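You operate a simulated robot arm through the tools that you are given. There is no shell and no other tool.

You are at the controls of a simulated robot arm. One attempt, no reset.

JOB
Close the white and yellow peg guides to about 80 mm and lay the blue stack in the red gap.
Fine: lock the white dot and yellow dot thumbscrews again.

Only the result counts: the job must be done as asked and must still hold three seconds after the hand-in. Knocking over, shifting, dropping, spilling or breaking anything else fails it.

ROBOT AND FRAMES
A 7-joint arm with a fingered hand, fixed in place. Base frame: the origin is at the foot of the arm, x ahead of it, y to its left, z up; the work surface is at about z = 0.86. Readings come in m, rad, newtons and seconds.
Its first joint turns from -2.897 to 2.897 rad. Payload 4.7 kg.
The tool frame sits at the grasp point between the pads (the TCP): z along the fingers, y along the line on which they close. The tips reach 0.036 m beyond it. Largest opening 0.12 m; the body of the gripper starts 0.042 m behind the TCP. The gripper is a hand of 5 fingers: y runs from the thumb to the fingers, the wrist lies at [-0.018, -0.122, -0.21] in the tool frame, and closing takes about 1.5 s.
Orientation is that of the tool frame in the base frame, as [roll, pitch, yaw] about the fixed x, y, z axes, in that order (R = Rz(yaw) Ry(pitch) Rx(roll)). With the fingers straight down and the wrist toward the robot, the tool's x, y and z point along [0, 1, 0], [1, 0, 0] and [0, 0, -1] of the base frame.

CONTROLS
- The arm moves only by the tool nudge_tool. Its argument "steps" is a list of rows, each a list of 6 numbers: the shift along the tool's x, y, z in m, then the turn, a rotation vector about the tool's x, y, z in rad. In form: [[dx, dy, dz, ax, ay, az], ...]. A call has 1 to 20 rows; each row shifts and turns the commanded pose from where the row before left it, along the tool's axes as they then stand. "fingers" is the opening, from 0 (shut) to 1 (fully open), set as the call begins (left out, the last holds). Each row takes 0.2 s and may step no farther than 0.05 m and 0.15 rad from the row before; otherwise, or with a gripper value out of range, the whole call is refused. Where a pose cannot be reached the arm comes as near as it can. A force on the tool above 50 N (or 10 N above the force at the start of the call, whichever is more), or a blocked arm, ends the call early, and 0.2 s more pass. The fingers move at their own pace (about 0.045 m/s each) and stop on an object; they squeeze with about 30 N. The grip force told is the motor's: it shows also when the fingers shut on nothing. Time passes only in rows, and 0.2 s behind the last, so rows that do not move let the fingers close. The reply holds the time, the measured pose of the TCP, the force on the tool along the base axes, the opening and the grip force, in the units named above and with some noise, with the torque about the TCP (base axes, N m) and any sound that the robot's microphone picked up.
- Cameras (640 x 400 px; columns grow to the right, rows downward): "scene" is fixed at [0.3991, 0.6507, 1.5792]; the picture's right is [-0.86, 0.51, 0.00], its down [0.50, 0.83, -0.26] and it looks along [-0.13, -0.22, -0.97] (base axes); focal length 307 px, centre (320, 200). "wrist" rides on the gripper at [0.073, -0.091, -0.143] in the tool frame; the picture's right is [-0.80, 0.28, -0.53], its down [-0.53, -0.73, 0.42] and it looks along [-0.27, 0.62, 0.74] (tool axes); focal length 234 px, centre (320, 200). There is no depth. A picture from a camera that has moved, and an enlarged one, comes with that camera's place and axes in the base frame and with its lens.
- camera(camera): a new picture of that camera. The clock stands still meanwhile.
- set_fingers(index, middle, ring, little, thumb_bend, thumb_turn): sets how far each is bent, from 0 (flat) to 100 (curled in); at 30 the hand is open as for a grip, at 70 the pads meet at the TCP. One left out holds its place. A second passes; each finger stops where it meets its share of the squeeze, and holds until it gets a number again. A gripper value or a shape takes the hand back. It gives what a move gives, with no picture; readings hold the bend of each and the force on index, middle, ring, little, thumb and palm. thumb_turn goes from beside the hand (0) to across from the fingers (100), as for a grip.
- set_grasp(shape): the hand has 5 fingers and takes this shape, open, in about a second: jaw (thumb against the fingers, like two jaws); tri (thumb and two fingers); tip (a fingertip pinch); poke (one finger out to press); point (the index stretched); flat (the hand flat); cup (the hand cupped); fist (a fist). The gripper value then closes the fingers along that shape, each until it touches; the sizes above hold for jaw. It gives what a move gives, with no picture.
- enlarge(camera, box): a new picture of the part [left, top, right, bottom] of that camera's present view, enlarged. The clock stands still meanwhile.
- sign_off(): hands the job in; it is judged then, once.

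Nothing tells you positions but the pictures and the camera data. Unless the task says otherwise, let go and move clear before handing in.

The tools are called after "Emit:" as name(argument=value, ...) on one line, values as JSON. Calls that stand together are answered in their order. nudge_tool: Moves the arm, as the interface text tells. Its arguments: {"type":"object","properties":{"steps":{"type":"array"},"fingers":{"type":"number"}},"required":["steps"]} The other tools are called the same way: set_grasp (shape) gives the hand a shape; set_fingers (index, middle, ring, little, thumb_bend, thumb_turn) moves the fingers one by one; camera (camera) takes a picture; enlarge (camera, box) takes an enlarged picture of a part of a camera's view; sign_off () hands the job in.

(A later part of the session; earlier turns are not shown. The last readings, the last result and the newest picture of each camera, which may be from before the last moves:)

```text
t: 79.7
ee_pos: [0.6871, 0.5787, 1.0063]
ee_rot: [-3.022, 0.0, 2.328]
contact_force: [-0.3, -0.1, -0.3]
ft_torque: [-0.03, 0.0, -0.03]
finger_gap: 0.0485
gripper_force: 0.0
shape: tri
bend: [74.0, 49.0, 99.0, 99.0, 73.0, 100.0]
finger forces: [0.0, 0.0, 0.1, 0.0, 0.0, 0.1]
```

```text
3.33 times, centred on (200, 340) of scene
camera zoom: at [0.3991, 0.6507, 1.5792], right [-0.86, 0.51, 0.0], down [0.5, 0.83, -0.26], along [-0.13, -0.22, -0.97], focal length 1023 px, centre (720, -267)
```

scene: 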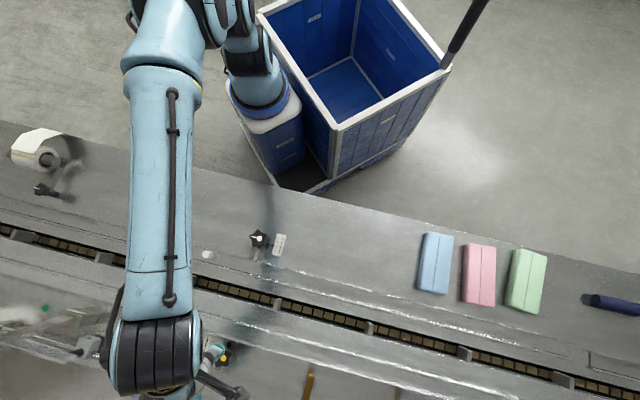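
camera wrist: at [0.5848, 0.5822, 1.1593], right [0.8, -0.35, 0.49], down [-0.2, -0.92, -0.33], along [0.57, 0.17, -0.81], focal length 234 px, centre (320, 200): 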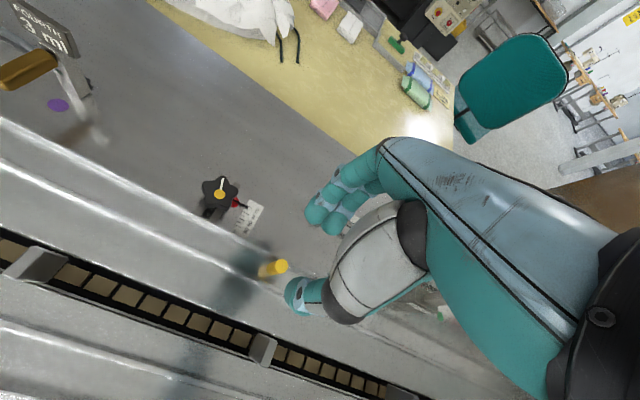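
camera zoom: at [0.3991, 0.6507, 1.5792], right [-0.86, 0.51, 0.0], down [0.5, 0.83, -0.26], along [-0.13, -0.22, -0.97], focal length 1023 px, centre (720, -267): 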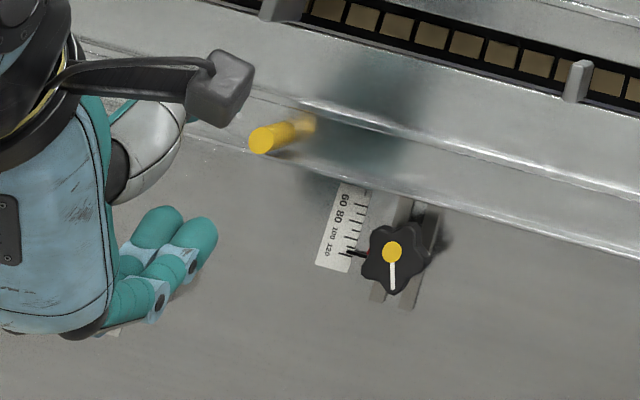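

The peg is centred between thumb and fingers. The red dot is visible by the yellow knob too. Lowering around the peg.

Emit:
nudge_tool(steps=[[0, 0.0024, 0.0199, 0, 0, 0], [0, 0.0036, 0.0298, 0, 0, 0], [0, 0.0024, 0.0199, 0, 0, 0], [0, 0.0016, 0.0132, 0, 0, 0], [0, 0, 0, 0, 0, 0]], fingers=0.36)

Emit:
enlarge(camera="wrist", box=[220, 160, 380, 320])

Emit:
enlarge(camera="scene", box=[190, 330, 250, 370])

```text
t: 80.9
ee_pos: [0.689, 0.5784, 0.9215]
ee_rot: [-3.021, 0.0, 2.328]
contact_force: [0.7, 0.7, -0.3]
ft_torque: [0.02, 0.01, -0.02]
finger_gap: 0.0437
gripper_force: 0.1
shape: tri
bend: [74.0, 51.0, 99.0, 99.0, 73.0, 100.0]
finger forces: [0.0, 0.0, 0.0, 0.0, 0.1, 0.0]
```

```text
2.50 times, centred on (300, 240) of wrist
camera zoom: at [0.5852, 0.5823, 1.0746], right [0.8, -0.35, 0.49], down [-0.2, -0.92, -0.33], along [0.57, 0.17, -0.81], focal length 585 px, centre (370, 100)
```

zoom: 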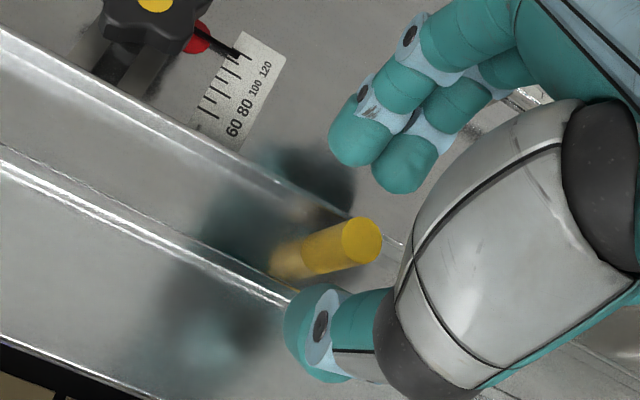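

```text
10.00 times, centred on (220, 350) of scene
camera zoom: at [0.3991, 0.6507, 1.5792], right [-0.86, 0.51, 0.0], down [0.5, 0.83, -0.26], along [-0.13, -0.22, -0.97], focal length 3070 px, centre (1320, -1300)
```

zoom: 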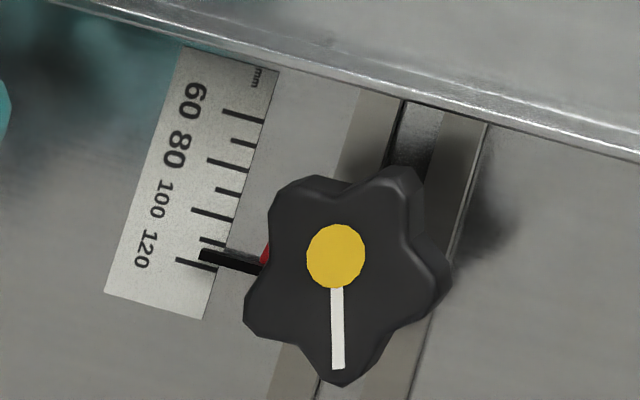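

I'm in place around the yellow peg. The cameras view this scale at a slant, so I'll read it from two angles to gauge the pointer's parallax.

Emit:
enlarge(camera="wrist", box=[230, 160, 290, 220])

```text
6.67 times, centred on (260, 190) of wrist
camera zoom: at [0.5852, 0.5823, 1.0746], right [0.8, -0.35, 0.49], down [-0.2, -0.92, -0.33], along [0.57, 0.17, -0.81], focal length 1561 px, centre (720, 267)
```

zoom: 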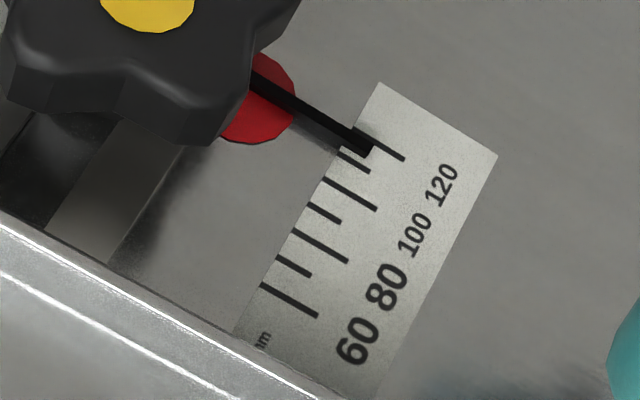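

By comparing the two views I estimate the pointer sits about 4 mm above the scale, so true is near 113 to 115 and the guide needs roughly 17 mm. I'll approach until the fingers touch the peg's far side.

Emit:
nudge_tool(steps=[[0, -0.003, 0.00036, 0, 0, 0], [0, -0.003, 0.00036, 0, 0, 0], [0, -0.003, 0.00036, 0, 0, 0], [0, -0.003, 0.00036, 0, 0, 0], [0, -0.002, 0.00024, 0, 0, 0], [0, -0.001, 0.00012, 0, 0, 0], [0, 0, 0, 0, 0, 0]], fingers=0.36)

Emit:
enlarge(camera="wrist", box=[220, 160, 380, 320])

Emit:
enlarge(camera="scene", box=[190, 330, 250, 370])

```text
t: 82.5
ee_pos: [0.6788, 0.57, 0.921]
ee_rot: [-3.021, -0.001, 2.328]
contact_force: [-0.6, 0.1, 0.9]
ft_torque: [0.02, -0.01, 0.01]
finger_gap: 0.0434
gripper_force: 0.0
shape: tri
bend: [74.0, 51.0, 99.0, 99.0, 73.0, 100.0]
finger forces: [0.1, 0.1, 0.0, 0.0, 0.0, 0.0]
```

```text
2.50 times, centred on (300, 240) of wrist
camera zoom: at [0.5752, 0.5717, 1.0752], right [0.8, -0.35, 0.49], down [-0.2, -0.92, -0.33], along [0.57, 0.17, -0.81], focal length 585 px, centre (370, 100)
```

zoom: 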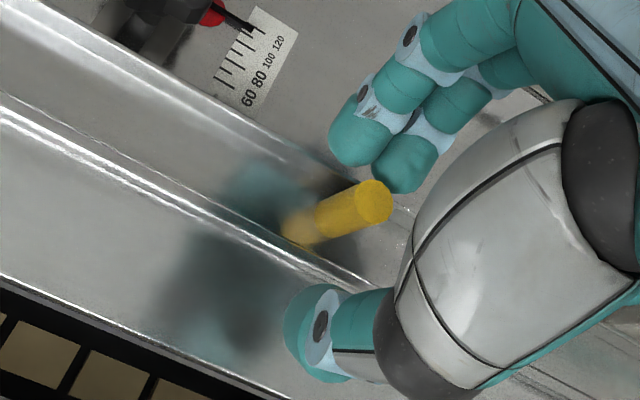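

```text
10.00 times, centred on (220, 350) of scene
camera zoom: at [0.3991, 0.6507, 1.5792], right [-0.86, 0.51, 0.0], down [0.5, 0.83, -0.26], along [-0.13, -0.22, -0.97], focal length 3070 px, centre (1320, -1300)
```

zoom: 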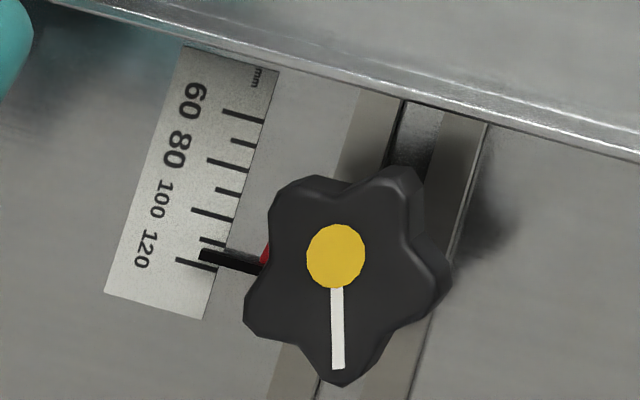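

Nearly touching. I'll continue 8 mm and check whether the guide starts moving.

Emit:
nudge_tool(steps=[[0, -0.002, 0.00024, 0, 0, 0], [0, -0.002, 0.00024, 0, 0, 0], [0, -0.002, 0.00024, 0, 0, 0], [0, -0.002, 0.00024, 0, 0, 0], [0, 0, 0, 0, 0, 0]], fingers=0.36)

Emit:
enlarge(camera="scene", box=[190, 330, 250, 370])

```text
t: 83.7
ee_pos: [0.6734, 0.5642, 0.9228]
ee_rot: [-3.021, 0.0, 2.328]
contact_force: [2.2, 1.1, 0.0]
ft_torque: [0.01, -0.04, 0.02]
finger_gap: 0.0439
gripper_force: 0.1
shape: tri
bend: [74.0, 50.0, 99.0, 99.0, 73.0, 100.0]
finger forces: [0.0, 1.5, 0.0, 0.0, 0.0, 0.1]
```

```text
10.00 times, centred on (220, 350) of scene
camera zoom: at [0.3991, 0.6507, 1.5792], right [-0.86, 0.51, 0.0], down [0.5, 0.83, -0.26], along [-0.13, -0.22, -0.97], focal length 3070 px, centre (1320, -1300)
```

zoom: 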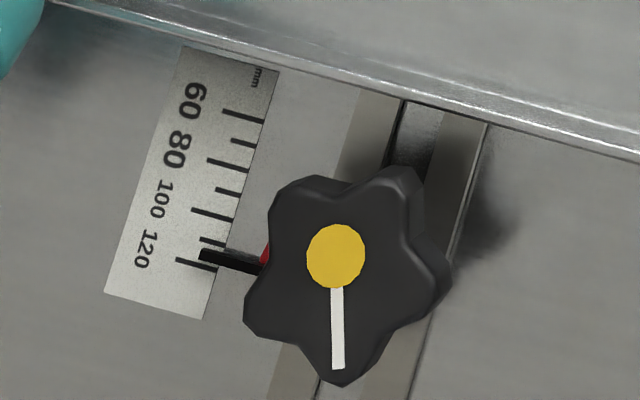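

Contact at 1.5 N. Continuing to push.

Emit:
nudge_tool(steps=[[0, -0.0015, 0.00018, 0, 0, 0], [0, -0.0015, 0.00018, 0, 0, 0], [0, -0.0015, 0.00018, 0, 0, 0], [0, 0, 0, 0, 0, 0]], fingers=0.36)

Emit:
enlarge(camera="scene", box=[190, 330, 250, 370])

Emit:
enlarge(camera="wrist", box=[220, 160, 380, 320])

```text
t: 84.7
ee_pos: [0.6694, 0.5607, 0.9226]
ee_rot: [-3.022, 0.0, 2.327]
contact_force: [1.1, 1.2, 0.8]
ft_torque: [0.04, -0.06, -0.03]
finger_gap: 0.0442
gripper_force: 0.0
shape: tri
bend: [74.0, 50.0, 99.0, 99.0, 73.0, 100.0]
finger forces: [0.1, 1.8, 0.0, 0.0, 0.1, 0.0]
```

```text
10.00 times, centred on (220, 350) of scene
camera zoom: at [0.3991, 0.6507, 1.5792], right [-0.86, 0.51, 0.0], down [0.5, 0.83, -0.26], along [-0.13, -0.22, -0.97], focal length 3070 px, centre (1320, -1300)
```

zoom: 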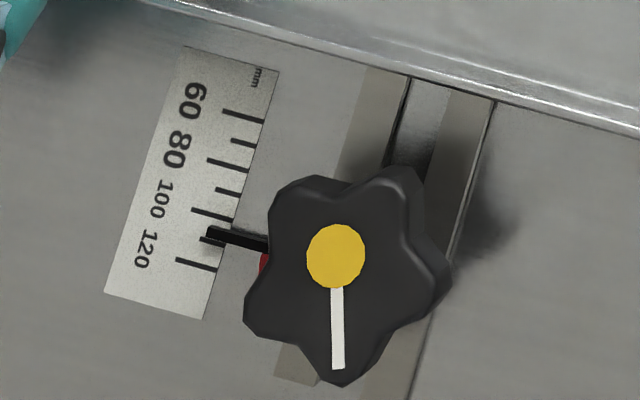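

```text
2.50 times, centred on (300, 240) of wrist
camera zoom: at [0.5661, 0.5633, 1.0756], right [0.8, -0.35, 0.49], down [-0.2, -0.92, -0.33], along [0.57, 0.17, -0.81], focal length 585 px, centre (370, 100)
```

zoom: 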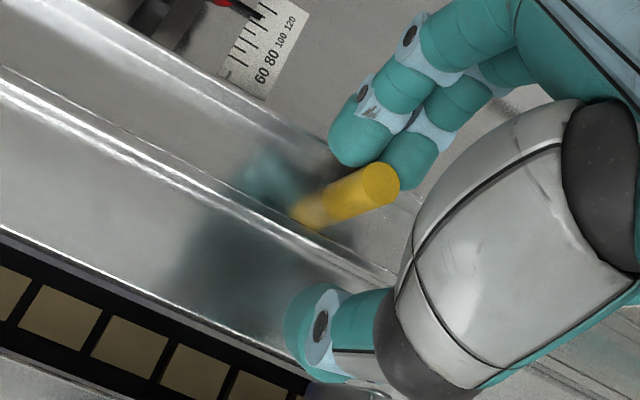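

The yellow guide slides smoothly (now about 107 apparent). I'll push another 11 mm and re-read.

Emit:
nudge_tool(steps=[[0, -0.002, 0.00024, 0, 0, 0], [0, -0.002, 0.00024, 0, 0, 0], [0, -0.002, 0.00024, 0, 0, 0], [0, -0.002, 0.00024, 0, 0, 0], [0, -0.0015, 0.00018, 0, 0, 0], [0, -0.0015, 0.00018, 0, 0, 0], [0, 0, 0, 0, 0, 0]], fingers=0.36)

Emit:
enlarge(camera="scene", box=[190, 330, 250, 370])

Emit:
camera(camera="wrist")

```text
t: 86.3
ee_pos: [0.6615, 0.553, 0.923]
ee_rot: [-3.02, -0.001, 2.328]
contact_force: [2.2, 0.6, -0.4]
ft_torque: [0.0, -0.06, -0.01]
finger_gap: 0.0441
gripper_force: 0.1
shape: tri
bend: [74.0, 50.0, 99.0, 99.0, 73.0, 100.0]
finger forces: [0.0, 1.8, 0.1, 0.1, 0.1, 0.0]
```

```text
10.00 times, centred on (220, 350) of scene
camera zoom: at [0.3991, 0.6507, 1.5792], right [-0.86, 0.51, 0.0], down [0.5, 0.83, -0.26], along [-0.13, -0.22, -0.97], focal length 3070 px, centre (1320, -1300)
```

zoom: 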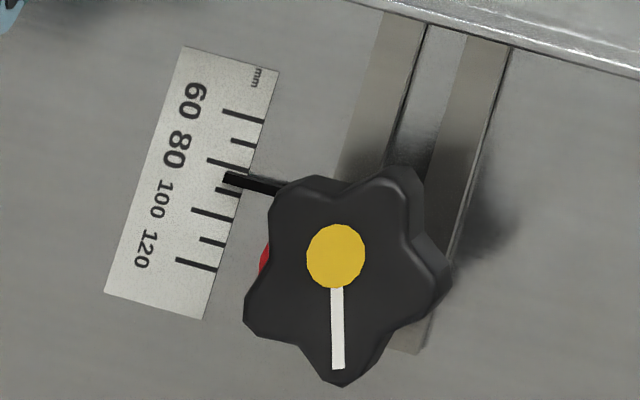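

```text
taken
camera wrist: at [0.5582, 0.5555, 1.0763], right [0.8, -0.35, 0.49], down [-0.2, -0.92, -0.33], along [0.57, 0.17, -0.81], focal length 234 px, centre (320, 200)
```

wrist: 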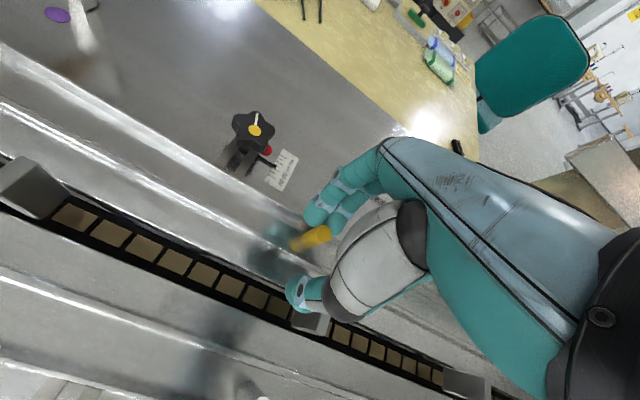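

Apparent reading 85.6, true estimate about 83. I'll push 1.5 mm more, then view the scale from a direction without parallax.

Emit:
nudge_tool(steps=[[0, -0.0008, 0.0001, 0, 0, 0], [0, -0.0007, 0.0001, 0, 0, 0], [0, 0, 0, 0, 0, 0]], fingers=0.36)

Emit:
enlarge(camera="scene", box=[190, 330, 250, 370])

Emit:
enlarge(camera="wrist", box=[240, 140, 310, 200])

```text
t: 87.1
ee_pos: [0.6601, 0.5519, 0.9236]
ee_rot: [-3.022, 0.0, 2.328]
contact_force: [2.0, -0.3, -0.3]
ft_torque: [-0.01, -0.08, -0.02]
finger_gap: 0.0439
gripper_force: 0.1
shape: tri
bend: [74.0, 50.0, 99.0, 99.0, 73.0, 100.0]
finger forces: [0.0, 2.0, 0.1, 0.1, 0.0, 0.0]
```

```text
10.00 times, centred on (220, 350) of scene
camera zoom: at [0.3991, 0.6507, 1.5792], right [-0.86, 0.51, 0.0], down [0.5, 0.83, -0.26], along [-0.13, -0.22, -0.97], focal length 3070 px, centre (1320, -1300)
```

zoom: 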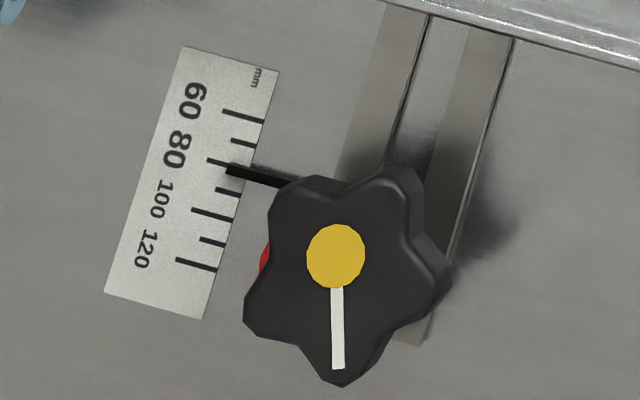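

```text
6.67 times, centred on (275, 170) of wrist
camera zoom: at [0.5567, 0.5545, 1.0762], right [0.8, -0.35, 0.49], down [-0.2, -0.92, -0.33], along [0.57, 0.17, -0.81], focal length 1561 px, centre (620, 400)
```

zoom: 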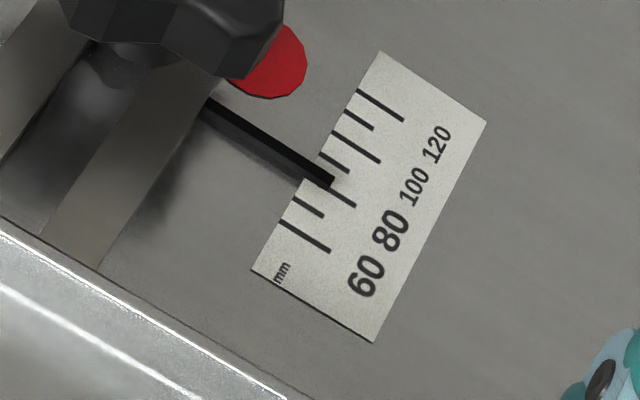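

Estimates from both views give a true reading of about 81. One more 0.5 mm, then back away from the peg and lift.

Emit:
nudge_tool(steps=[[0, -0.0005, 0.0001, 0, 0, 0], [0, 0, 0, 0, 0, 0]], fingers=0.36)

Emit:
nudge_tool(steps=[[0, 0.004, -0.0005, 0, 0, 0], [0, 0.004, -0.0005, 0, 0, 0], [0, 0.003, -0.0004, 0, 0, 0], [0, -0.0024, -0.0199, 0, 0, 0], [0, -0.0048, -0.0397, 0, 0, 0], [0, -0.003, -0.0248, 0, 0, 0], [0, 0, 0, 0, 0, 0]], fingers=0.36)

Emit:
enlarge(camera="scene", box=[190, 330, 250, 370])

Emit:
enlarge(camera="wrist", box=[200, 140, 320, 240])

```text
t: 87.7
ee_pos: [0.6611, 0.5515, 0.9234]
ee_rot: [-3.02, 0.0, 2.329]
contact_force: [1.4, 1.0, -0.8]
ft_torque: [0.0, -0.06, -0.02]
finger_gap: 0.0441
gripper_force: 0.0
shape: tri
bend: [74.0, 50.0, 99.0, 99.0, 73.0, 100.0]
finger forces: [0.0, 1.8, 0.1, 0.0, 0.0, 0.1]
```

```text
t: 89.3
ee_pos: [0.6671, 0.559, 1.0073]
ee_rot: [-3.023, 0.002, 2.328]
contact_force: [0.0, 0.7, -0.4]
ft_torque: [0.0, 0.0, 0.01]
finger_gap: 0.0437
gripper_force: 0.1
shape: tri
bend: [74.0, 51.0, 99.0, 99.0, 73.0, 100.0]
finger forces: [0.0, 0.0, 0.0, 0.1, 0.0, 0.0]
```

```text
10.00 times, centred on (220, 350) of scene
camera zoom: at [0.3991, 0.6507, 1.5792], right [-0.86, 0.51, 0.0], down [0.5, 0.83, -0.26], along [-0.13, -0.22, -0.97], focal length 3070 px, centre (1320, -1300)
```

zoom: 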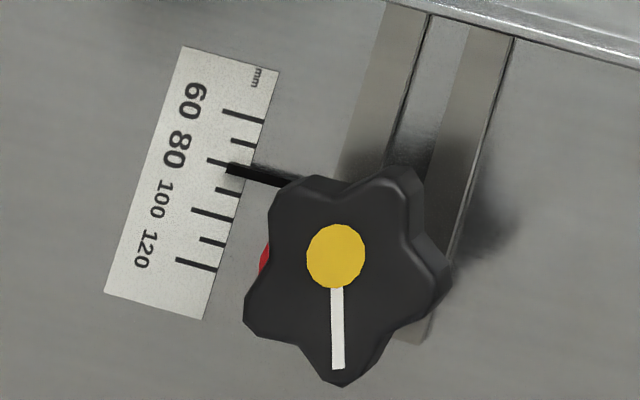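

```text
4.00 times, centred on (260, 190) of wrist
camera zoom: at [0.5634, 0.5615, 1.1605], right [0.8, -0.35, 0.49], down [-0.2, -0.92, -0.33], along [0.57, 0.17, -0.81], focal length 937 px, centre (560, 240)
```

zoom: 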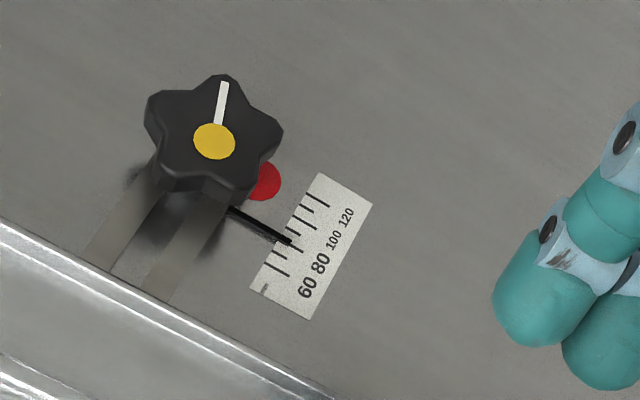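

The yellow guide stayed put, reading about 80 to 81. Now I'll return to the yellow knob in the same orientation where I left it, to lock it clockwise.

Emit:
nudge_tool(steps=[[0.0348, 0.0215, -0.0026, 0, 0, 0], [0.0348, 0.0215, -0.0026, 0, 0, 0], [0.0348, 0.0215, -0.0026, 0, 0, 0], [0, 0, 0, 0, -0.0159, -0.1315], [0, 0, 0, 0, -0.0159, -0.1315], [0, 0, 0, 0, -0.0159, -0.1315], [0, 0, 0, 0, -0.0159, -0.1315], [0, 0, 0, 0, -0.0159, -0.1315], [0, 0, 0, 0, -0.0159, -0.1315], [0, 0, 0, 0, -0.0159, -0.1315], [0, 0, 0, 0, -0.0159, -0.1315], [0, 0, 0, 0, -0.0159, -0.1315], [0, 0, 0, 0, -0.0159, -0.1315], [0, 0, 0, 0, -0.0159, -0.1315], [0, 0, 0, 0, -0.0159, -0.1315], [0, 0, 0, 0, 0, 0]], fingers=0.5)

Emit:
camera(camera="wrist")

Emit:
enlarge(camera="wrist", box=[230, 200, 350, 320])

```text
t: 92.7
ee_pos: [0.6429, 0.6778, 1.0078]
ee_rot: [-3.022, 0.0, -2.364]
contact_force: [0.2, -0.2, -0.5]
ft_torque: [-0.04, 0.01, -0.03]
finger_gap: 0.0595
gripper_force: 0.0
shape: tri
bend: [74.0, 45.0, 99.0, 99.0, 71.0, 100.0]
finger forces: [0.0, 0.0, 0.0, 0.0, 0.0, 0.0]
```

```text
taken
camera wrist: at [0.6431, 0.5762, 1.1611], right [0.34, 0.81, 0.49], down [0.92, -0.18, -0.33], along [-0.18, 0.56, -0.81], focal length 234 px, centre (320, 200)
```

wrist: 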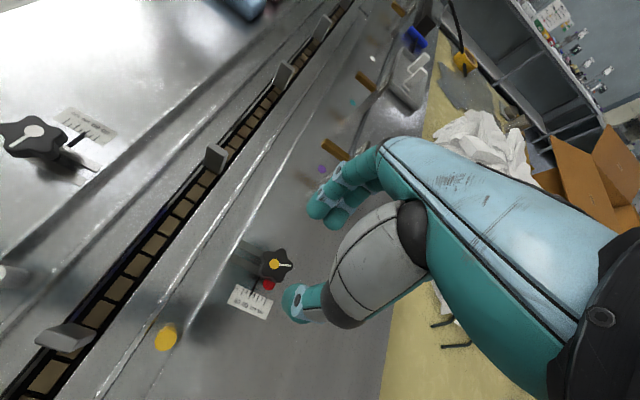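

```text
3.33 times, centred on (290, 260) of wrist
camera zoom: at [0.6431, 0.5762, 1.1611], right [0.34, 0.81, 0.49], down [0.92, -0.18, -0.33], along [-0.18, 0.56, -0.81], focal length 781 px, centre (420, 0)
```

zoom: 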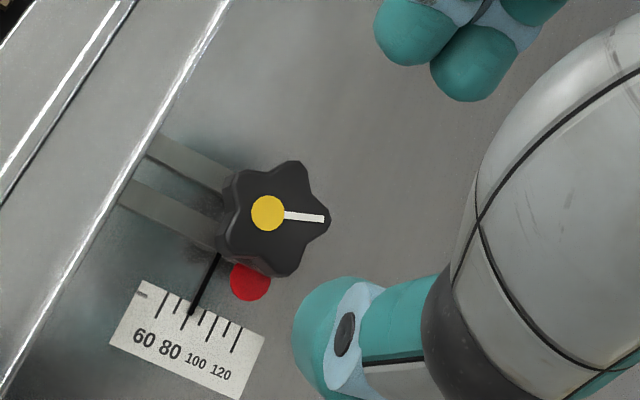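

From here the yellow pointer sits right on 80. The knob is within 2 mm of centre, so I'll lower onto it.

Emit:
nudge_tool(steps=[[-0.0014, 0.0036, 0.0198, 0, 0, 0], [0, 0.0036, 0.0298, 0, 0, 0], [0, 0.0036, 0.0298, 0, 0, 0], [0, 0.0013, 0.0107, 0, 0, 0], [0, 0, 0, 0, 0, 0]], fingers=0.5)

Emit:
nudge_tool(steps=[[0, 0, 0, 0, 0, 0], [0, 0, 0, 0, 0, 0], [0, 0, 0, 0, 0, 0], [0, 0, 0, 0, 0, 0], [0, 0, 0, 0, 0, 0], [0, 0, 0, 0, 0, 0]], fingers=0)

Emit:
enlarge(camera="wrist", box=[240, 180, 360, 320])

```text
t: 93.9
ee_pos: [0.6442, 0.6807, 0.9175]
ee_rot: [-3.021, -0.001, -2.366]
contact_force: [-0.2, -0.7, -0.1]
ft_torque: [-0.01, -0.03, 0.02]
finger_gap: 0.0598
gripper_force: 0.1
shape: tri
bend: [74.0, 45.0, 99.0, 99.0, 71.0, 100.0]
finger forces: [0.0, 0.0, 0.0, 0.0, 0.1, 0.0]
```

```text
t: 95.3
ee_pos: [0.6434, 0.6806, 0.9168]
ee_rot: [-3.021, 0.0, -2.366]
contact_force: [0.0, 0.0, -2.2]
ft_torque: [0.06, 0.11, -0.02]
finger_gap: 0.0311
gripper_force: 30.0
shape: tri
bend: [73.0, 60.0, 100.0, 100.0, 74.0, 100.0]
finger forces: [13.2, 12.9, 0.0, 0.1, 26.9, 0.0]
```

```text
2.86 times, centred on (300, 250) of wrist
camera zoom: at [0.6427, 0.5776, 1.0697], right [0.34, 0.81, 0.49], down [0.92, -0.18, -0.33], along [-0.18, 0.56, -0.81], focal length 669 px, centre (377, 57)
```

zoom: 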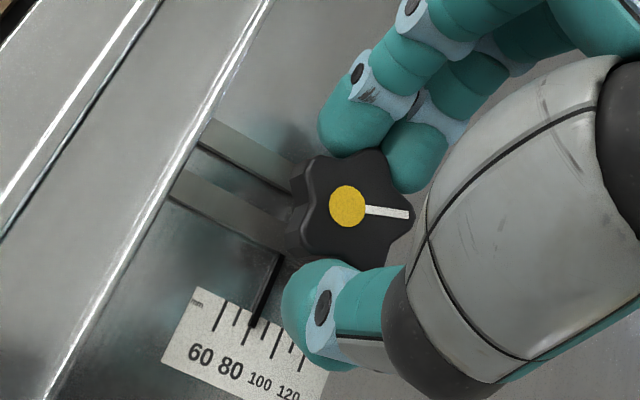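

Balanced grip again. Turning clockwise.

Emit:
nudge_tool(steps=[[-0.0005, -0.0001, 0, 0, 0.012, 0.0993], [-0.0005, -0.0001, 0, 0, 0.012, 0.0993], [-0.0005, -0.0001, 0, 0, 0.012, 0.0993], [-0.0005, -0.0001, 0, 0, 0.012, 0.0993], [-0.0005, -0.0001, 0, 0, 0.012, 0.0993], [-0.0005, -0.0001, 0, 0, 0.012, 0.0993], [-0.0005, -0.0001, 0, 0, 0.012, 0.0993], [-0.0005, -0.0001, 0, 0, 0.012, 0.0993], [-0.0005, -0.0001, 0, 0, 0.012, 0.0993], [0, 0, 0, 0, 0, 0]], fingers=0)

Emit:
enlarge(camera="wrist", box=[240, 180, 360, 320])

```text
t: 97.5
ee_pos: [0.6486, 0.6833, 0.9172]
ee_rot: [-3.019, -0.001, 3.014]
contact_force: [1.1, -3.7, -4.4]
ft_torque: [0.03, -0.04, 0.05]
finger_gap: 0.0304
gripper_force: 29.8
shape: tri
bend: [73.0, 61.0, 100.0, 100.0, 73.0, 100.0]
finger forces: [12.7, 14.2, 0.1, 0.1, 31.0, 0.1]
```

```text
2.86 times, centred on (300, 250) of wrist
camera zoom: at [0.5671, 0.6187, 1.0698], right [0.84, 0.24, 0.49], down [0.43, -0.84, -0.33], along [0.33, 0.49, -0.81], focal length 669 px, centre (377, 57)
```

zoom: 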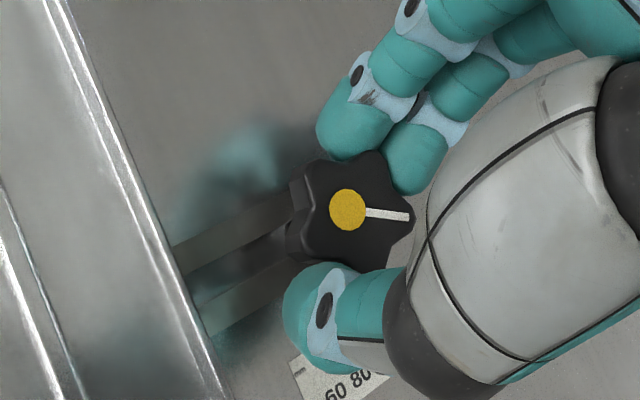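

The knob follows freely. Continuing clockwise.

Emit:
nudge_tool(steps=[[-0.0005, -0.0001, 0, 0, 0.012, 0.0993], [-0.0005, -0.0003, 0, 0, 0.012, 0.0993], [-0.0005, -0.0003, 0, 0, 0.012, 0.0993], [-0.0005, -0.0001, 0, 0, 0.012, 0.0993], [-0.0005, -0.0001, 0, 0, 0.012, 0.0993], [-0.0005, -0.0001, 0, 0, 0.012, 0.0993], [-0.0005, -0.0001, 0, 0, 0.012, 0.0993], [-0.0005, -0.0001, 0, 0, 0.012, 0.0993], [-0.0005, -0.0001, 0, 0, 0.012, 0.0993], [0, 0, 0, 0, 0, 0]], fingers=0)

Emit:
enlarge(camera="wrist", box=[240, 180, 360, 320])

```text
t: 99.7
ee_pos: [0.652, 0.6777, 0.917]
ee_rot: [-3.022, 0.001, 2.114]
contact_force: [5.8, -2.0, -2.7]
ft_torque: [0.06, -0.36, 0.02]
finger_gap: 0.0309
gripper_force: 30.4
shape: tri
bend: [73.0, 60.0, 100.0, 100.0, 74.0, 100.0]
finger forces: [13.3, 17.3, 0.0, 0.1, 27.0, 0.0]
```

```text
2.86 times, centred on (300, 250) of wrist
camera zoom: at [0.5513, 0.7033, 1.07], right [0.71, -0.51, 0.49], down [-0.39, -0.86, -0.33], along [0.59, 0.05, -0.81], focal length 669 px, centre (377, 57)
```

zoom: 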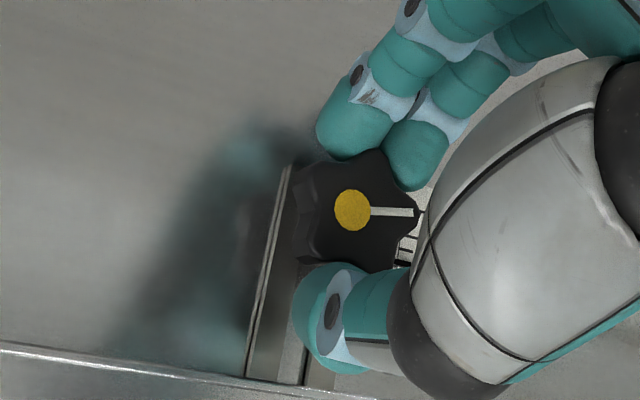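

Nearly back to the locked direction. Tightening further in smaller steps until it seats.

Emit:
nudge_tool(steps=[[-0.0005, -0.0001, 0, 0, 0.0096, 0.0794], [-0.0005, -0.0001, 0, 0, 0.0096, 0.0794], [-0.0005, -0.0001, 0, 0, 0.0096, 0.0794], [0, 0, 0, 0, 0, 0]], fingers=0)

Emit:
enlarge(camera="wrist", box=[240, 180, 360, 320])

```text
t: 100.7
ee_pos: [0.6513, 0.6786, 0.9175]
ee_rot: [-3.022, 0.0, 1.874]
contact_force: [8.1, -2.0, -4.4]
ft_torque: [0.06, -0.47, 0.11]
finger_gap: 0.0303
gripper_force: 30.4
shape: tri
bend: [73.0, 59.0, 100.0, 100.0, 74.0, 100.0]
finger forces: [14.7, 18.6, 0.0, 0.0, 25.2, 0.0]
```

```text
2.86 times, centred on (300, 250) of wrist
camera zoom: at [0.56, 0.7254, 1.0702], right [0.57, -0.67, 0.49], down [-0.58, -0.74, -0.33], along [0.58, -0.1, -0.81], focal length 669 px, centre (377, 57)
```

zoom: 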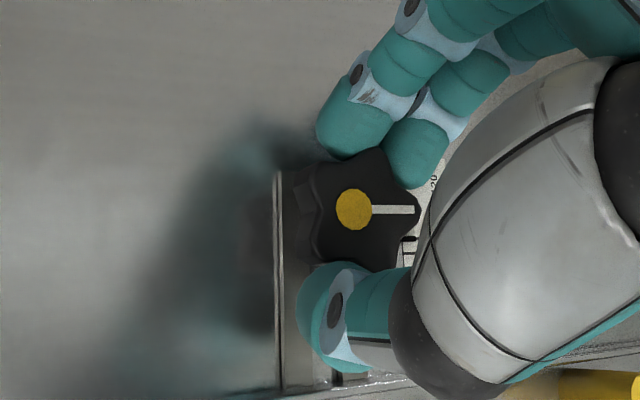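

Resistance is starting. A bit more torque to seat it as firmly as the white one.

Emit:
nudge_tool(steps=[[-0.0005, -0.0001, 0, 0, 0.0096, 0.0794], [-0.0005, -0.0001, 0, 0, 0.0096, 0.0794], [-0.0005, -0.0001, 0, 0, 0.0096, 0.0794], [0, 0, 0, 0, 0, 0]], fingers=0)

Emit:
enlarge(camera="wrist", box=[240, 180, 360, 320])

```text
t: 101.7
ee_pos: [0.6514, 0.6763, 0.9173]
ee_rot: [-3.021, 0.0, 1.635]
contact_force: [1.4, 11.6, -5.2]
ft_torque: [0.49, -0.31, 0.32]
finger_gap: 0.0294
gripper_force: 30.3
shape: tri
bend: [73.0, 58.0, 100.0, 100.0, 74.0, 100.0]
finger forces: [19.5, 14.1, 0.0, 0.0, 24.2, 0.0]
```

```text
2.86 times, centred on (300, 250) of wrist
camera zoom: at [0.5737, 0.7448, 1.0701], right [0.39, -0.78, 0.49], down [-0.74, -0.58, -0.33], along [0.54, -0.23, -0.81], focal length 669 px, centre (377, 57)
```

zoom: 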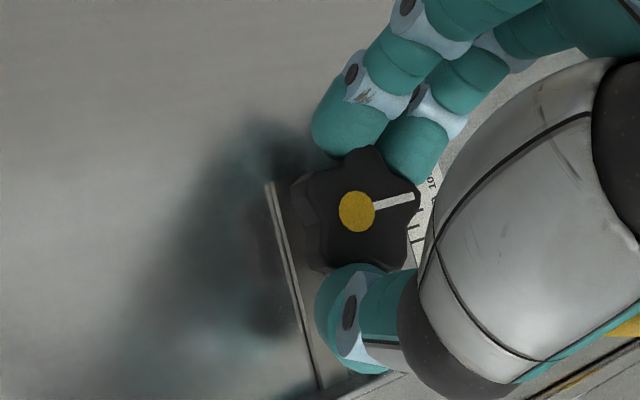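

Seated: torque 0.32 N·m and the knob no longer follows. Releasing and lifting to check.

Emit:
nudge_tool(steps=[[0, 0, 0, 0, 0, 0], [0, 0, 0, 0, 0, 0], [0, 0, 0, 0, 0, 0], [0, -0.0024, -0.0199, 0, 0, 0], [0, -0.0048, -0.0397, 0, 0, 0], [0, -0.0036, -0.0298, 0, 0, 0], [0, 0, 0, 0, 0, 0]], fingers=0.5)

Emit:
enlarge(camera="wrist", box=[230, 200, 350, 320])

Emit:
enlarge(camera="scene", box=[190, 330, 250, 370])

```text
t: 103.3
ee_pos: [0.6527, 0.678, 1.008]
ee_rot: [-3.021, 0.001, 1.636]
contact_force: [0.0, -0.5, 1.1]
ft_torque: [0.02, 0.03, -0.01]
finger_gap: 0.0598
gripper_force: 0.1
shape: tri
bend: [74.0, 45.0, 99.0, 99.0, 71.0, 100.0]
finger forces: [0.1, 0.0, 0.0, 0.0, 0.1, 0.0]
```

```text
3.33 times, centred on (290, 260) of wrist
camera zoom: at [0.5741, 0.7457, 1.1611], right [0.39, -0.78, 0.49], down [-0.74, -0.58, -0.33], along [0.54, -0.23, -0.81], focal length 781 px, centre (420, 0)
```

zoom: 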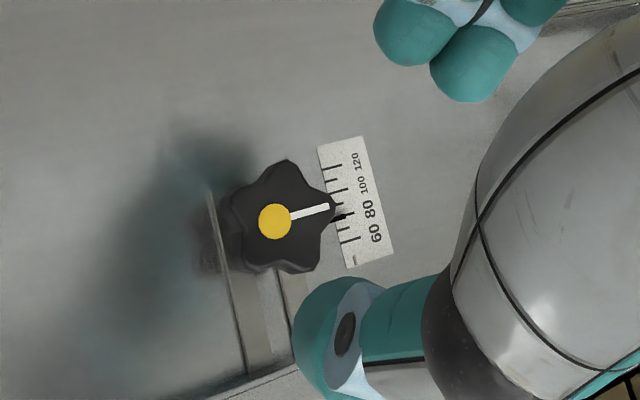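

```text
10.00 times, centred on (220, 350) of scene
camera zoom: at [0.3991, 0.6507, 1.5792], right [-0.86, 0.51, 0.0], down [0.5, 0.83, -0.26], along [-0.13, -0.22, -0.97], focal length 3070 px, centre (1320, -1300)
```

zoom: 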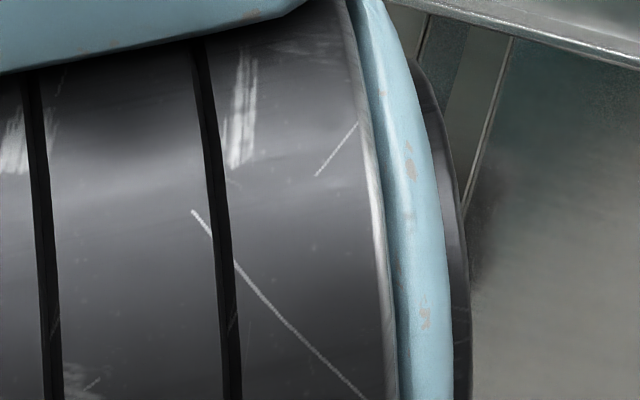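

The yellow screw is locked with its line back in the original direction and the pointer near 80. Next is the blue stack, about 60 × 127 mm at (0.155, 0.7475): I'll switch to jaw, level the hand, and travel over to it.

Emit:
set_grasp(shape="jaw")

Emit:
nudge_tool(steps=[[0, 0, -0.01, -0.12, 0, 0], [0.0092, -0.0447, 0, 0, 0, 0], [0.0092, -0.0447, 0, 0, 0, 0], [0.0092, -0.0447, 0, 0, 0, 0], [0.0092, -0.0447, 0, 0, 0, 0], [0.0092, -0.0447, 0, 0, 0, 0], [0.0092, -0.0447, 0, 0, 0, 0], [0.0092, -0.0447, 0, 0, 0, 0], [0.0092, -0.0447, 0, 0, 0, 0], [0.0092, -0.0447, 0, 0, 0, 0], [0.0092, -0.0447, 0, 0, 0, 0], [0.0092, -0.0447, 0, 0, 0, 0], [0, 0, 0, 0, 0, 0]])

Emit:
camera(camera="scene")

Emit:
camera(camera="wrist")

Emit:
enlarge(camera="scene", box=[190, 330, 250, 370])

```text
t: 104.2
ee_pos: [0.6522, 0.6786, 1.007]
ee_rot: [-3.02, -0.001, 1.636]
contact_force: [0.8, 0.2, -0.2]
ft_torque: [-0.04, -0.01, -0.02]
finger_gap: 0.1196
gripper_force: 0.1
shape: jaw
bend: [30.0, 30.0, 30.0, 30.0, 30.0, 98.0]
finger forces: [0.0, 0.0, 0.1, 0.0, 0.0, 0.0]
```

```text
t: 107.0
ee_pos: [0.153, 0.7469, 1.0176]
ee_rot: [3.141, 0.0, 1.637]
contact_force: [0.0, 0.7, -0.3]
ft_torque: [-0.03, 0.0, -0.02]
finger_gap: 0.1201
gripper_force: 0.1
shape: jaw
bend: [30.0, 30.0, 30.0, 30.0, 30.0, 98.0]
finger forces: [0.0, 0.0, 0.0, 0.1, 0.1, 0.0]
```

```text
taken
```

scene: 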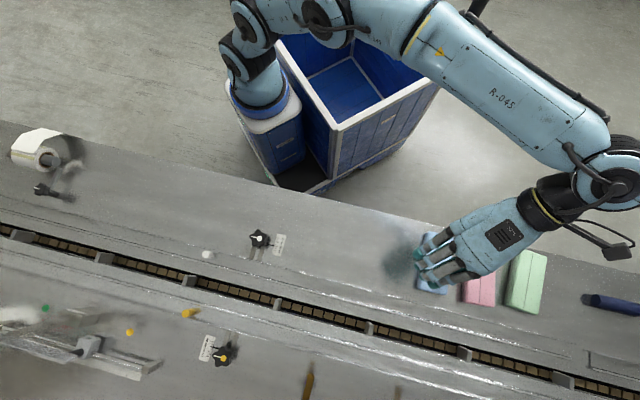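

```text
taken
camera wrist: at [0.0573, 0.8135, 1.1598], right [0.33, -0.78, 0.53], down [-0.7, -0.58, -0.42], along [0.64, -0.23, -0.74], focal length 234 px, centre (320, 200)
```

wrist: 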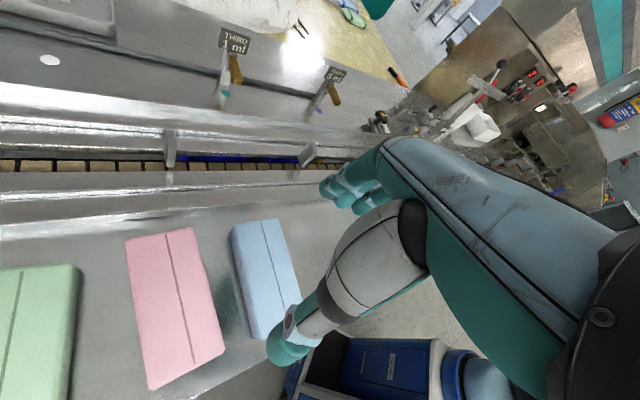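

```text
10.00 times, centred on (220, 350) of scene
camera zoom: at [0.3991, 0.6507, 1.5792], right [-0.86, 0.51, 0.0], down [0.5, 0.83, -0.26], along [-0.13, -0.22, -0.97], focal length 3070 px, centre (1320, -1300)
```

zoom: 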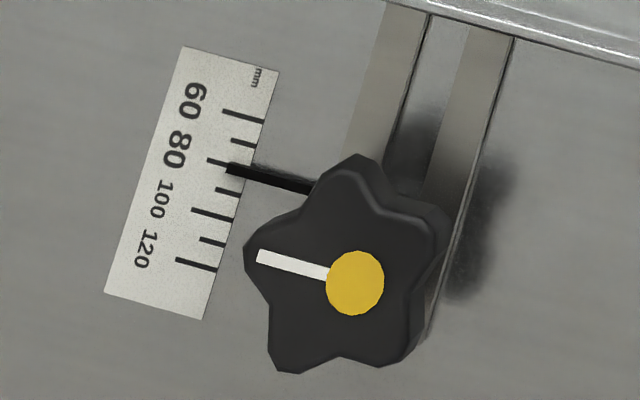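

Yellow's line matches its original position and the pointer sits at about 80, so both guides are done. Now I'll look at the stacks from the hand.

Emit:
enlarge(camera="wrist", box=[110, 190, 350, 390])

Emit:
enlarge(camera="scene", box=[400, 220, 560, 320])

```text
2.00 times, centred on (230, 290) of wrist
camera zoom: at [0.0573, 0.8135, 1.1598], right [0.33, -0.78, 0.53], down [-0.7, -0.58, -0.42], along [0.64, -0.23, -0.74], focal length 468 px, centre (500, 20)
```

zoom: 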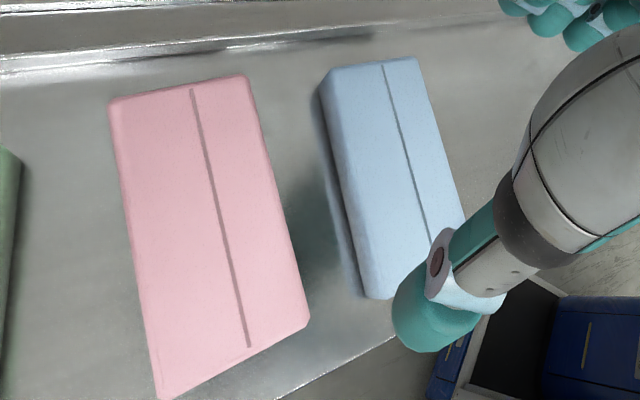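

```text
4.00 times, centred on (480, 270) of scene
camera zoom: at [0.3991, 0.6507, 1.5792], right [-0.86, 0.51, 0.0], down [0.5, 0.83, -0.26], along [-0.13, -0.22, -0.97], focal length 1228 px, centre (-320, -80)
```

zoom: 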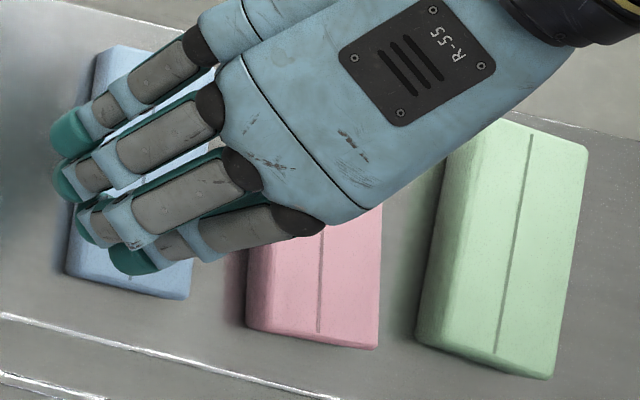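

Triangulating the stacks, blue's centre is near (0.155, 0.747) with its length along 44°, and there is a 34–44 mm gap to pink on the thumb side, enough for the thumb. I'll rotate the hand square to blue and narrow the opening.

Emit:
nudge_tool(steps=[[0, 0, 0, 0, 0, 0.1437], [0, 0, 0, 0, 0, 0.1437], [0, 0, 0, 0, 0, 0.1437], [0, 0, 0, 0, 0, 0.1437], [0, 0, 0, 0, 0, 0.1437], [0, 0, 0, 0, 0, 0.1437], [0, 0, 0, 0, 0, 0]], fingers=0.72)

Emit:
camera(camera="wrist")

Emit:
enlarge(camera="scene", box=[400, 220, 560, 320])

```text
t: 108.6
ee_pos: [0.1691, 0.6907, 0.9661]
ee_rot: [-3.141, 0.0, 0.774]
contact_force: [0.0, 0.0, 0.1]
ft_torque: [0.02, -0.03, -0.02]
finger_gap: 0.0867
gripper_force: 0.0
shape: jaw
bend: [27.0, 37.0, 34.0, 34.0, 58.0, 99.0]
finger forces: [0.1, 0.0, 0.0, 0.0, 0.1, 0.0]
out of reach, approached as far as the arm can: row 4, 5, 6
```

```text
taken
camera wrist: at [0.1574, 0.8072, 1.1095], right [-0.38, -0.76, 0.53], down [-0.89, 0.15, -0.42], along [0.24, -0.63, -0.74], focal length 234 px, centre (320, 200)
```

wrist: 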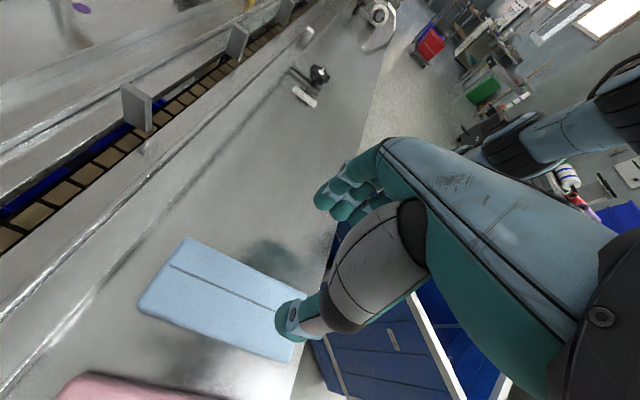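

```text
4.00 times, centred on (480, 270) of scene
camera zoom: at [0.3991, 0.6507, 1.5792], right [-0.86, 0.51, 0.0], down [0.5, 0.83, -0.26], along [-0.13, -0.22, -0.97], focal length 1228 px, centre (-320, -80)
```

zoom: 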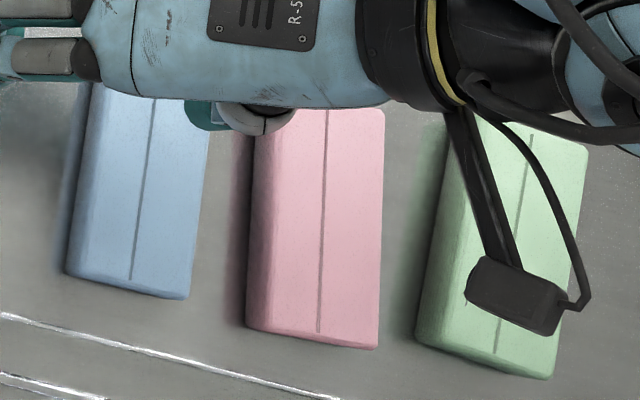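

That orientation put the position out of reach: the arm stopped at z=0.966, with no contact. I'll rise, rotate back, and instead use the opposite orientation with the wrist on the robot side, thumb on the free side and fingers in the gap to pink.

Emit:
nudge_tool(steps=[[0, 0, -0.03, 0, 0, 0], [0, 0, -0.025, 0, 0, -0.1437], [0, 0, 0, 0, 0, -0.1437], [0, 0, 0, 0, 0, -0.1437], [0, 0, 0, 0, 0, -0.1437], [0, 0, 0, 0, 0, -0.1437], [0, 0, 0, 0, 0, -0.1437], [0, 0, 0, 0, 0, 0]], fingers=0.72)

Emit:
camera(camera="scene")

```text
t: 110.4
ee_pos: [0.1714, 0.6875, 0.9963]
ee_rot: [3.141, 0.0, 1.637]
contact_force: [0.7, -0.7, -0.1]
ft_torque: [0.01, 0.03, -0.02]
finger_gap: 0.0868
gripper_force: 0.1
shape: jaw
bend: [27.0, 37.0, 34.0, 34.0, 58.0, 99.0]
finger forces: [0.0, 0.0, 0.0, 0.1, 0.1, 0.0]
out of reach, approached as far as the arm can: row 1
```

```text
taken
```

scene: 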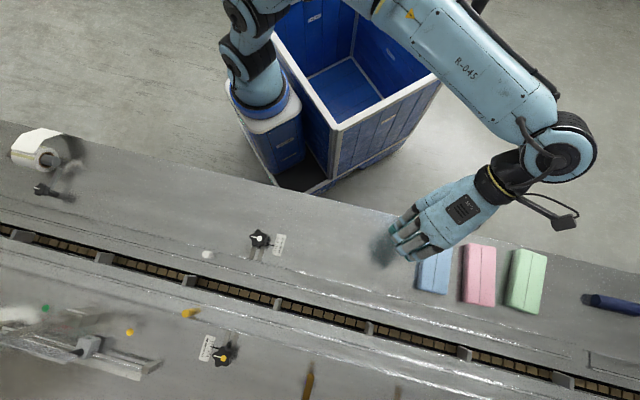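

Back in range. I'll rise a little and rotate counter-clockwise about 130° to the comfortable orientation.

Emit:
nudge_tool(steps=[[0, 0, -0.025, 0, 0, 0], [0, 0, 0, 0, 0, -0.1424], [0, 0, 0, 0, 0, -0.1424], [0, 0, 0, 0, 0, -0.1424], [0, 0, 0, 0, 0, -0.1424], [0, 0, 0, 0, 0, -0.1424], [0, 0, 0, 0, 0, -0.1424], [0, 0, 0, 0, 0, -0.1424], [0, 0, 0, 0, 0, -0.1424], [0, 0, 0, 0, 0, -0.1424], [0, 0, 0, 0, 0, -0.1424], [0, 0, 0, 0, 0, -0.1424], [0, 0, 0, 0, 0, -0.1424], [0, 0, 0, 0, 0, -0.1424], [0, 0, 0, 0, 0, -0.1424], [0, 0, 0, 0, 0, -0.1424], [0, 0, 0, 0, 0, -0.1424], [0, 0, 0, 0, 0, 0]], fingers=0.66)

Emit:
camera(camera="wrist")

Emit:
camera(camera="scene")

```text
t: 114.2
ee_pos: [0.1722, 0.6888, 1.0223]
ee_rot: [3.14, -0.001, -2.367]
contact_force: [0.1, 0.4, -0.7]
ft_torque: [0.0, 0.01, 0.02]
finger_gap: 0.0796
gripper_force: 0.2
shape: jaw
bend: [27.0, 39.0, 36.0, 36.0, 62.0, 100.0]
finger forces: [0.0, 0.1, 0.0, 0.1, 0.0, 0.0]
```

```text
taken
camera wrist: at [0.1827, 0.5713, 1.1652], right [0.38, 0.76, 0.52], down [0.89, -0.15, -0.43], along [-0.24, 0.63, -0.74], focal length 234 px, centre (320, 200)
```

wrist: 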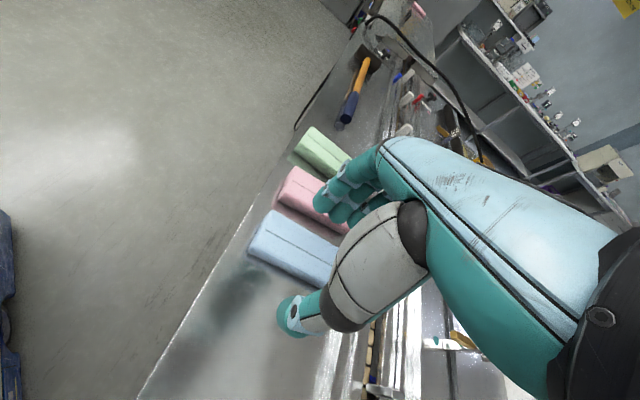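

```text
taken
```

scene: 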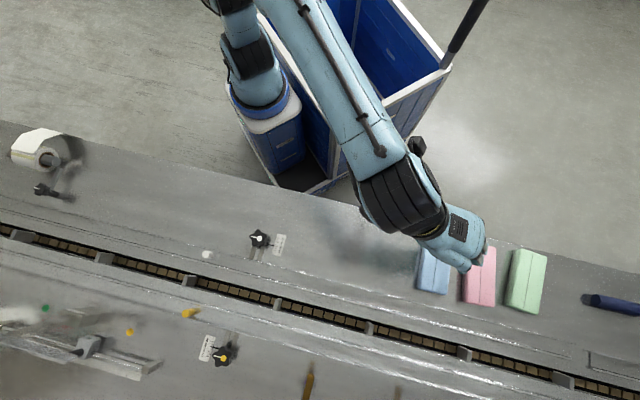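

Good. Now I'll shift over the blue stack's centre and come down to a viewing height.

Emit:
nudge_tool(steps=[[-0.0142, 0.0269, 0, 0, 0, 0], [-0.0142, 0.0269, 0, 0, 0, 0], [0, 0, 0.03, 0, 0, 0], [0, 0, 0, 0, 0, 0]], fingers=0.66)

Emit:
camera(camera="wrist")

Emit:
enlarge(camera="wrist", box=[220, 130, 420, 340])

Emit:
enlarge(camera="scene", box=[400, 220, 560, 320])

```text
t: 115.2
ee_pos: [0.1533, 0.7454, 0.9929]
ee_rot: [3.141, -0.001, -2.367]
contact_force: [-0.3, 0.2, 0.6]
ft_torque: [-0.01, 0.01, 0.01]
finger_gap: 0.0795
gripper_force: 0.1
shape: jaw
bend: [27.0, 39.0, 36.0, 36.0, 62.0, 100.0]
finger forces: [0.1, 0.1, 0.1, 0.0, 0.0, 0.0]
```

```text
taken
camera wrist: at [0.1655, 0.6299, 1.1362], right [0.38, 0.76, 0.52], down [0.89, -0.15, -0.43], along [-0.24, 0.63, -0.74], focal length 234 px, centre (320, 200)
```

wrist: 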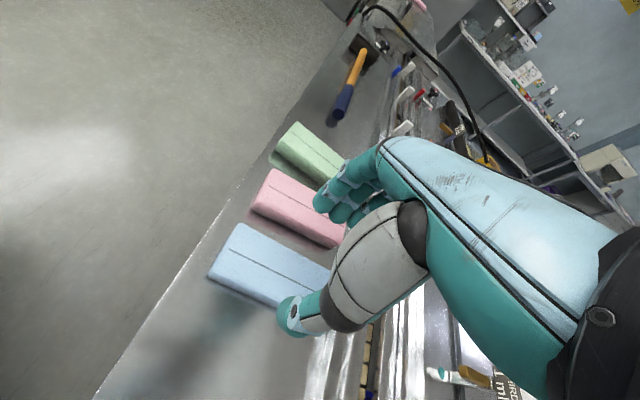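

```text
1.90 times, centred on (320, 235) of wrist
camera zoom: at [0.1655, 0.6299, 1.1362], right [0.38, 0.76, 0.52], down [0.89, -0.15, -0.43], along [-0.24, 0.63, -0.74], focal length 446 px, centre (320, 133)
```

zoom: 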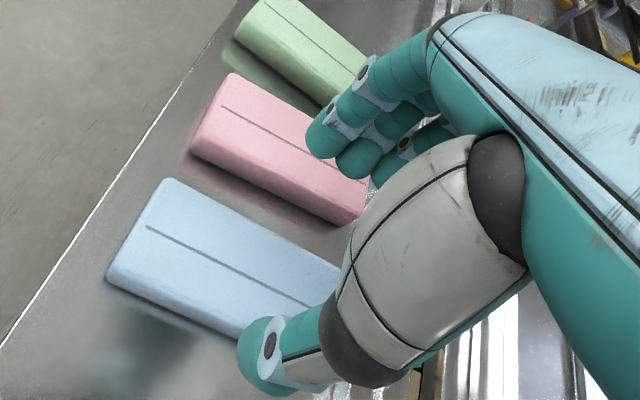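

```text
4.00 times, centred on (480, 270) of scene
camera zoom: at [0.3991, 0.6507, 1.5792], right [-0.86, 0.51, 0.0], down [0.5, 0.83, -0.26], along [-0.13, -0.22, -0.97], focal length 1228 px, centre (-320, -80)
```

zoom: 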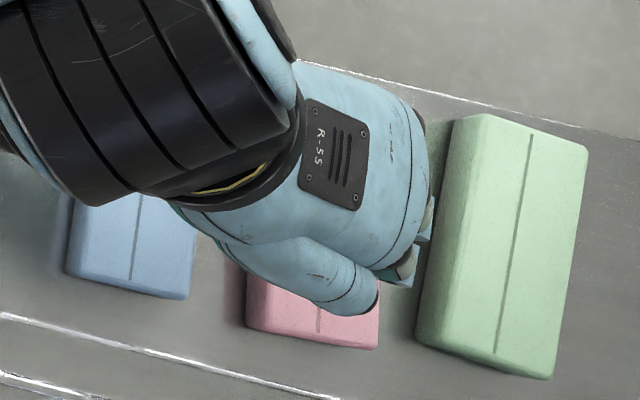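

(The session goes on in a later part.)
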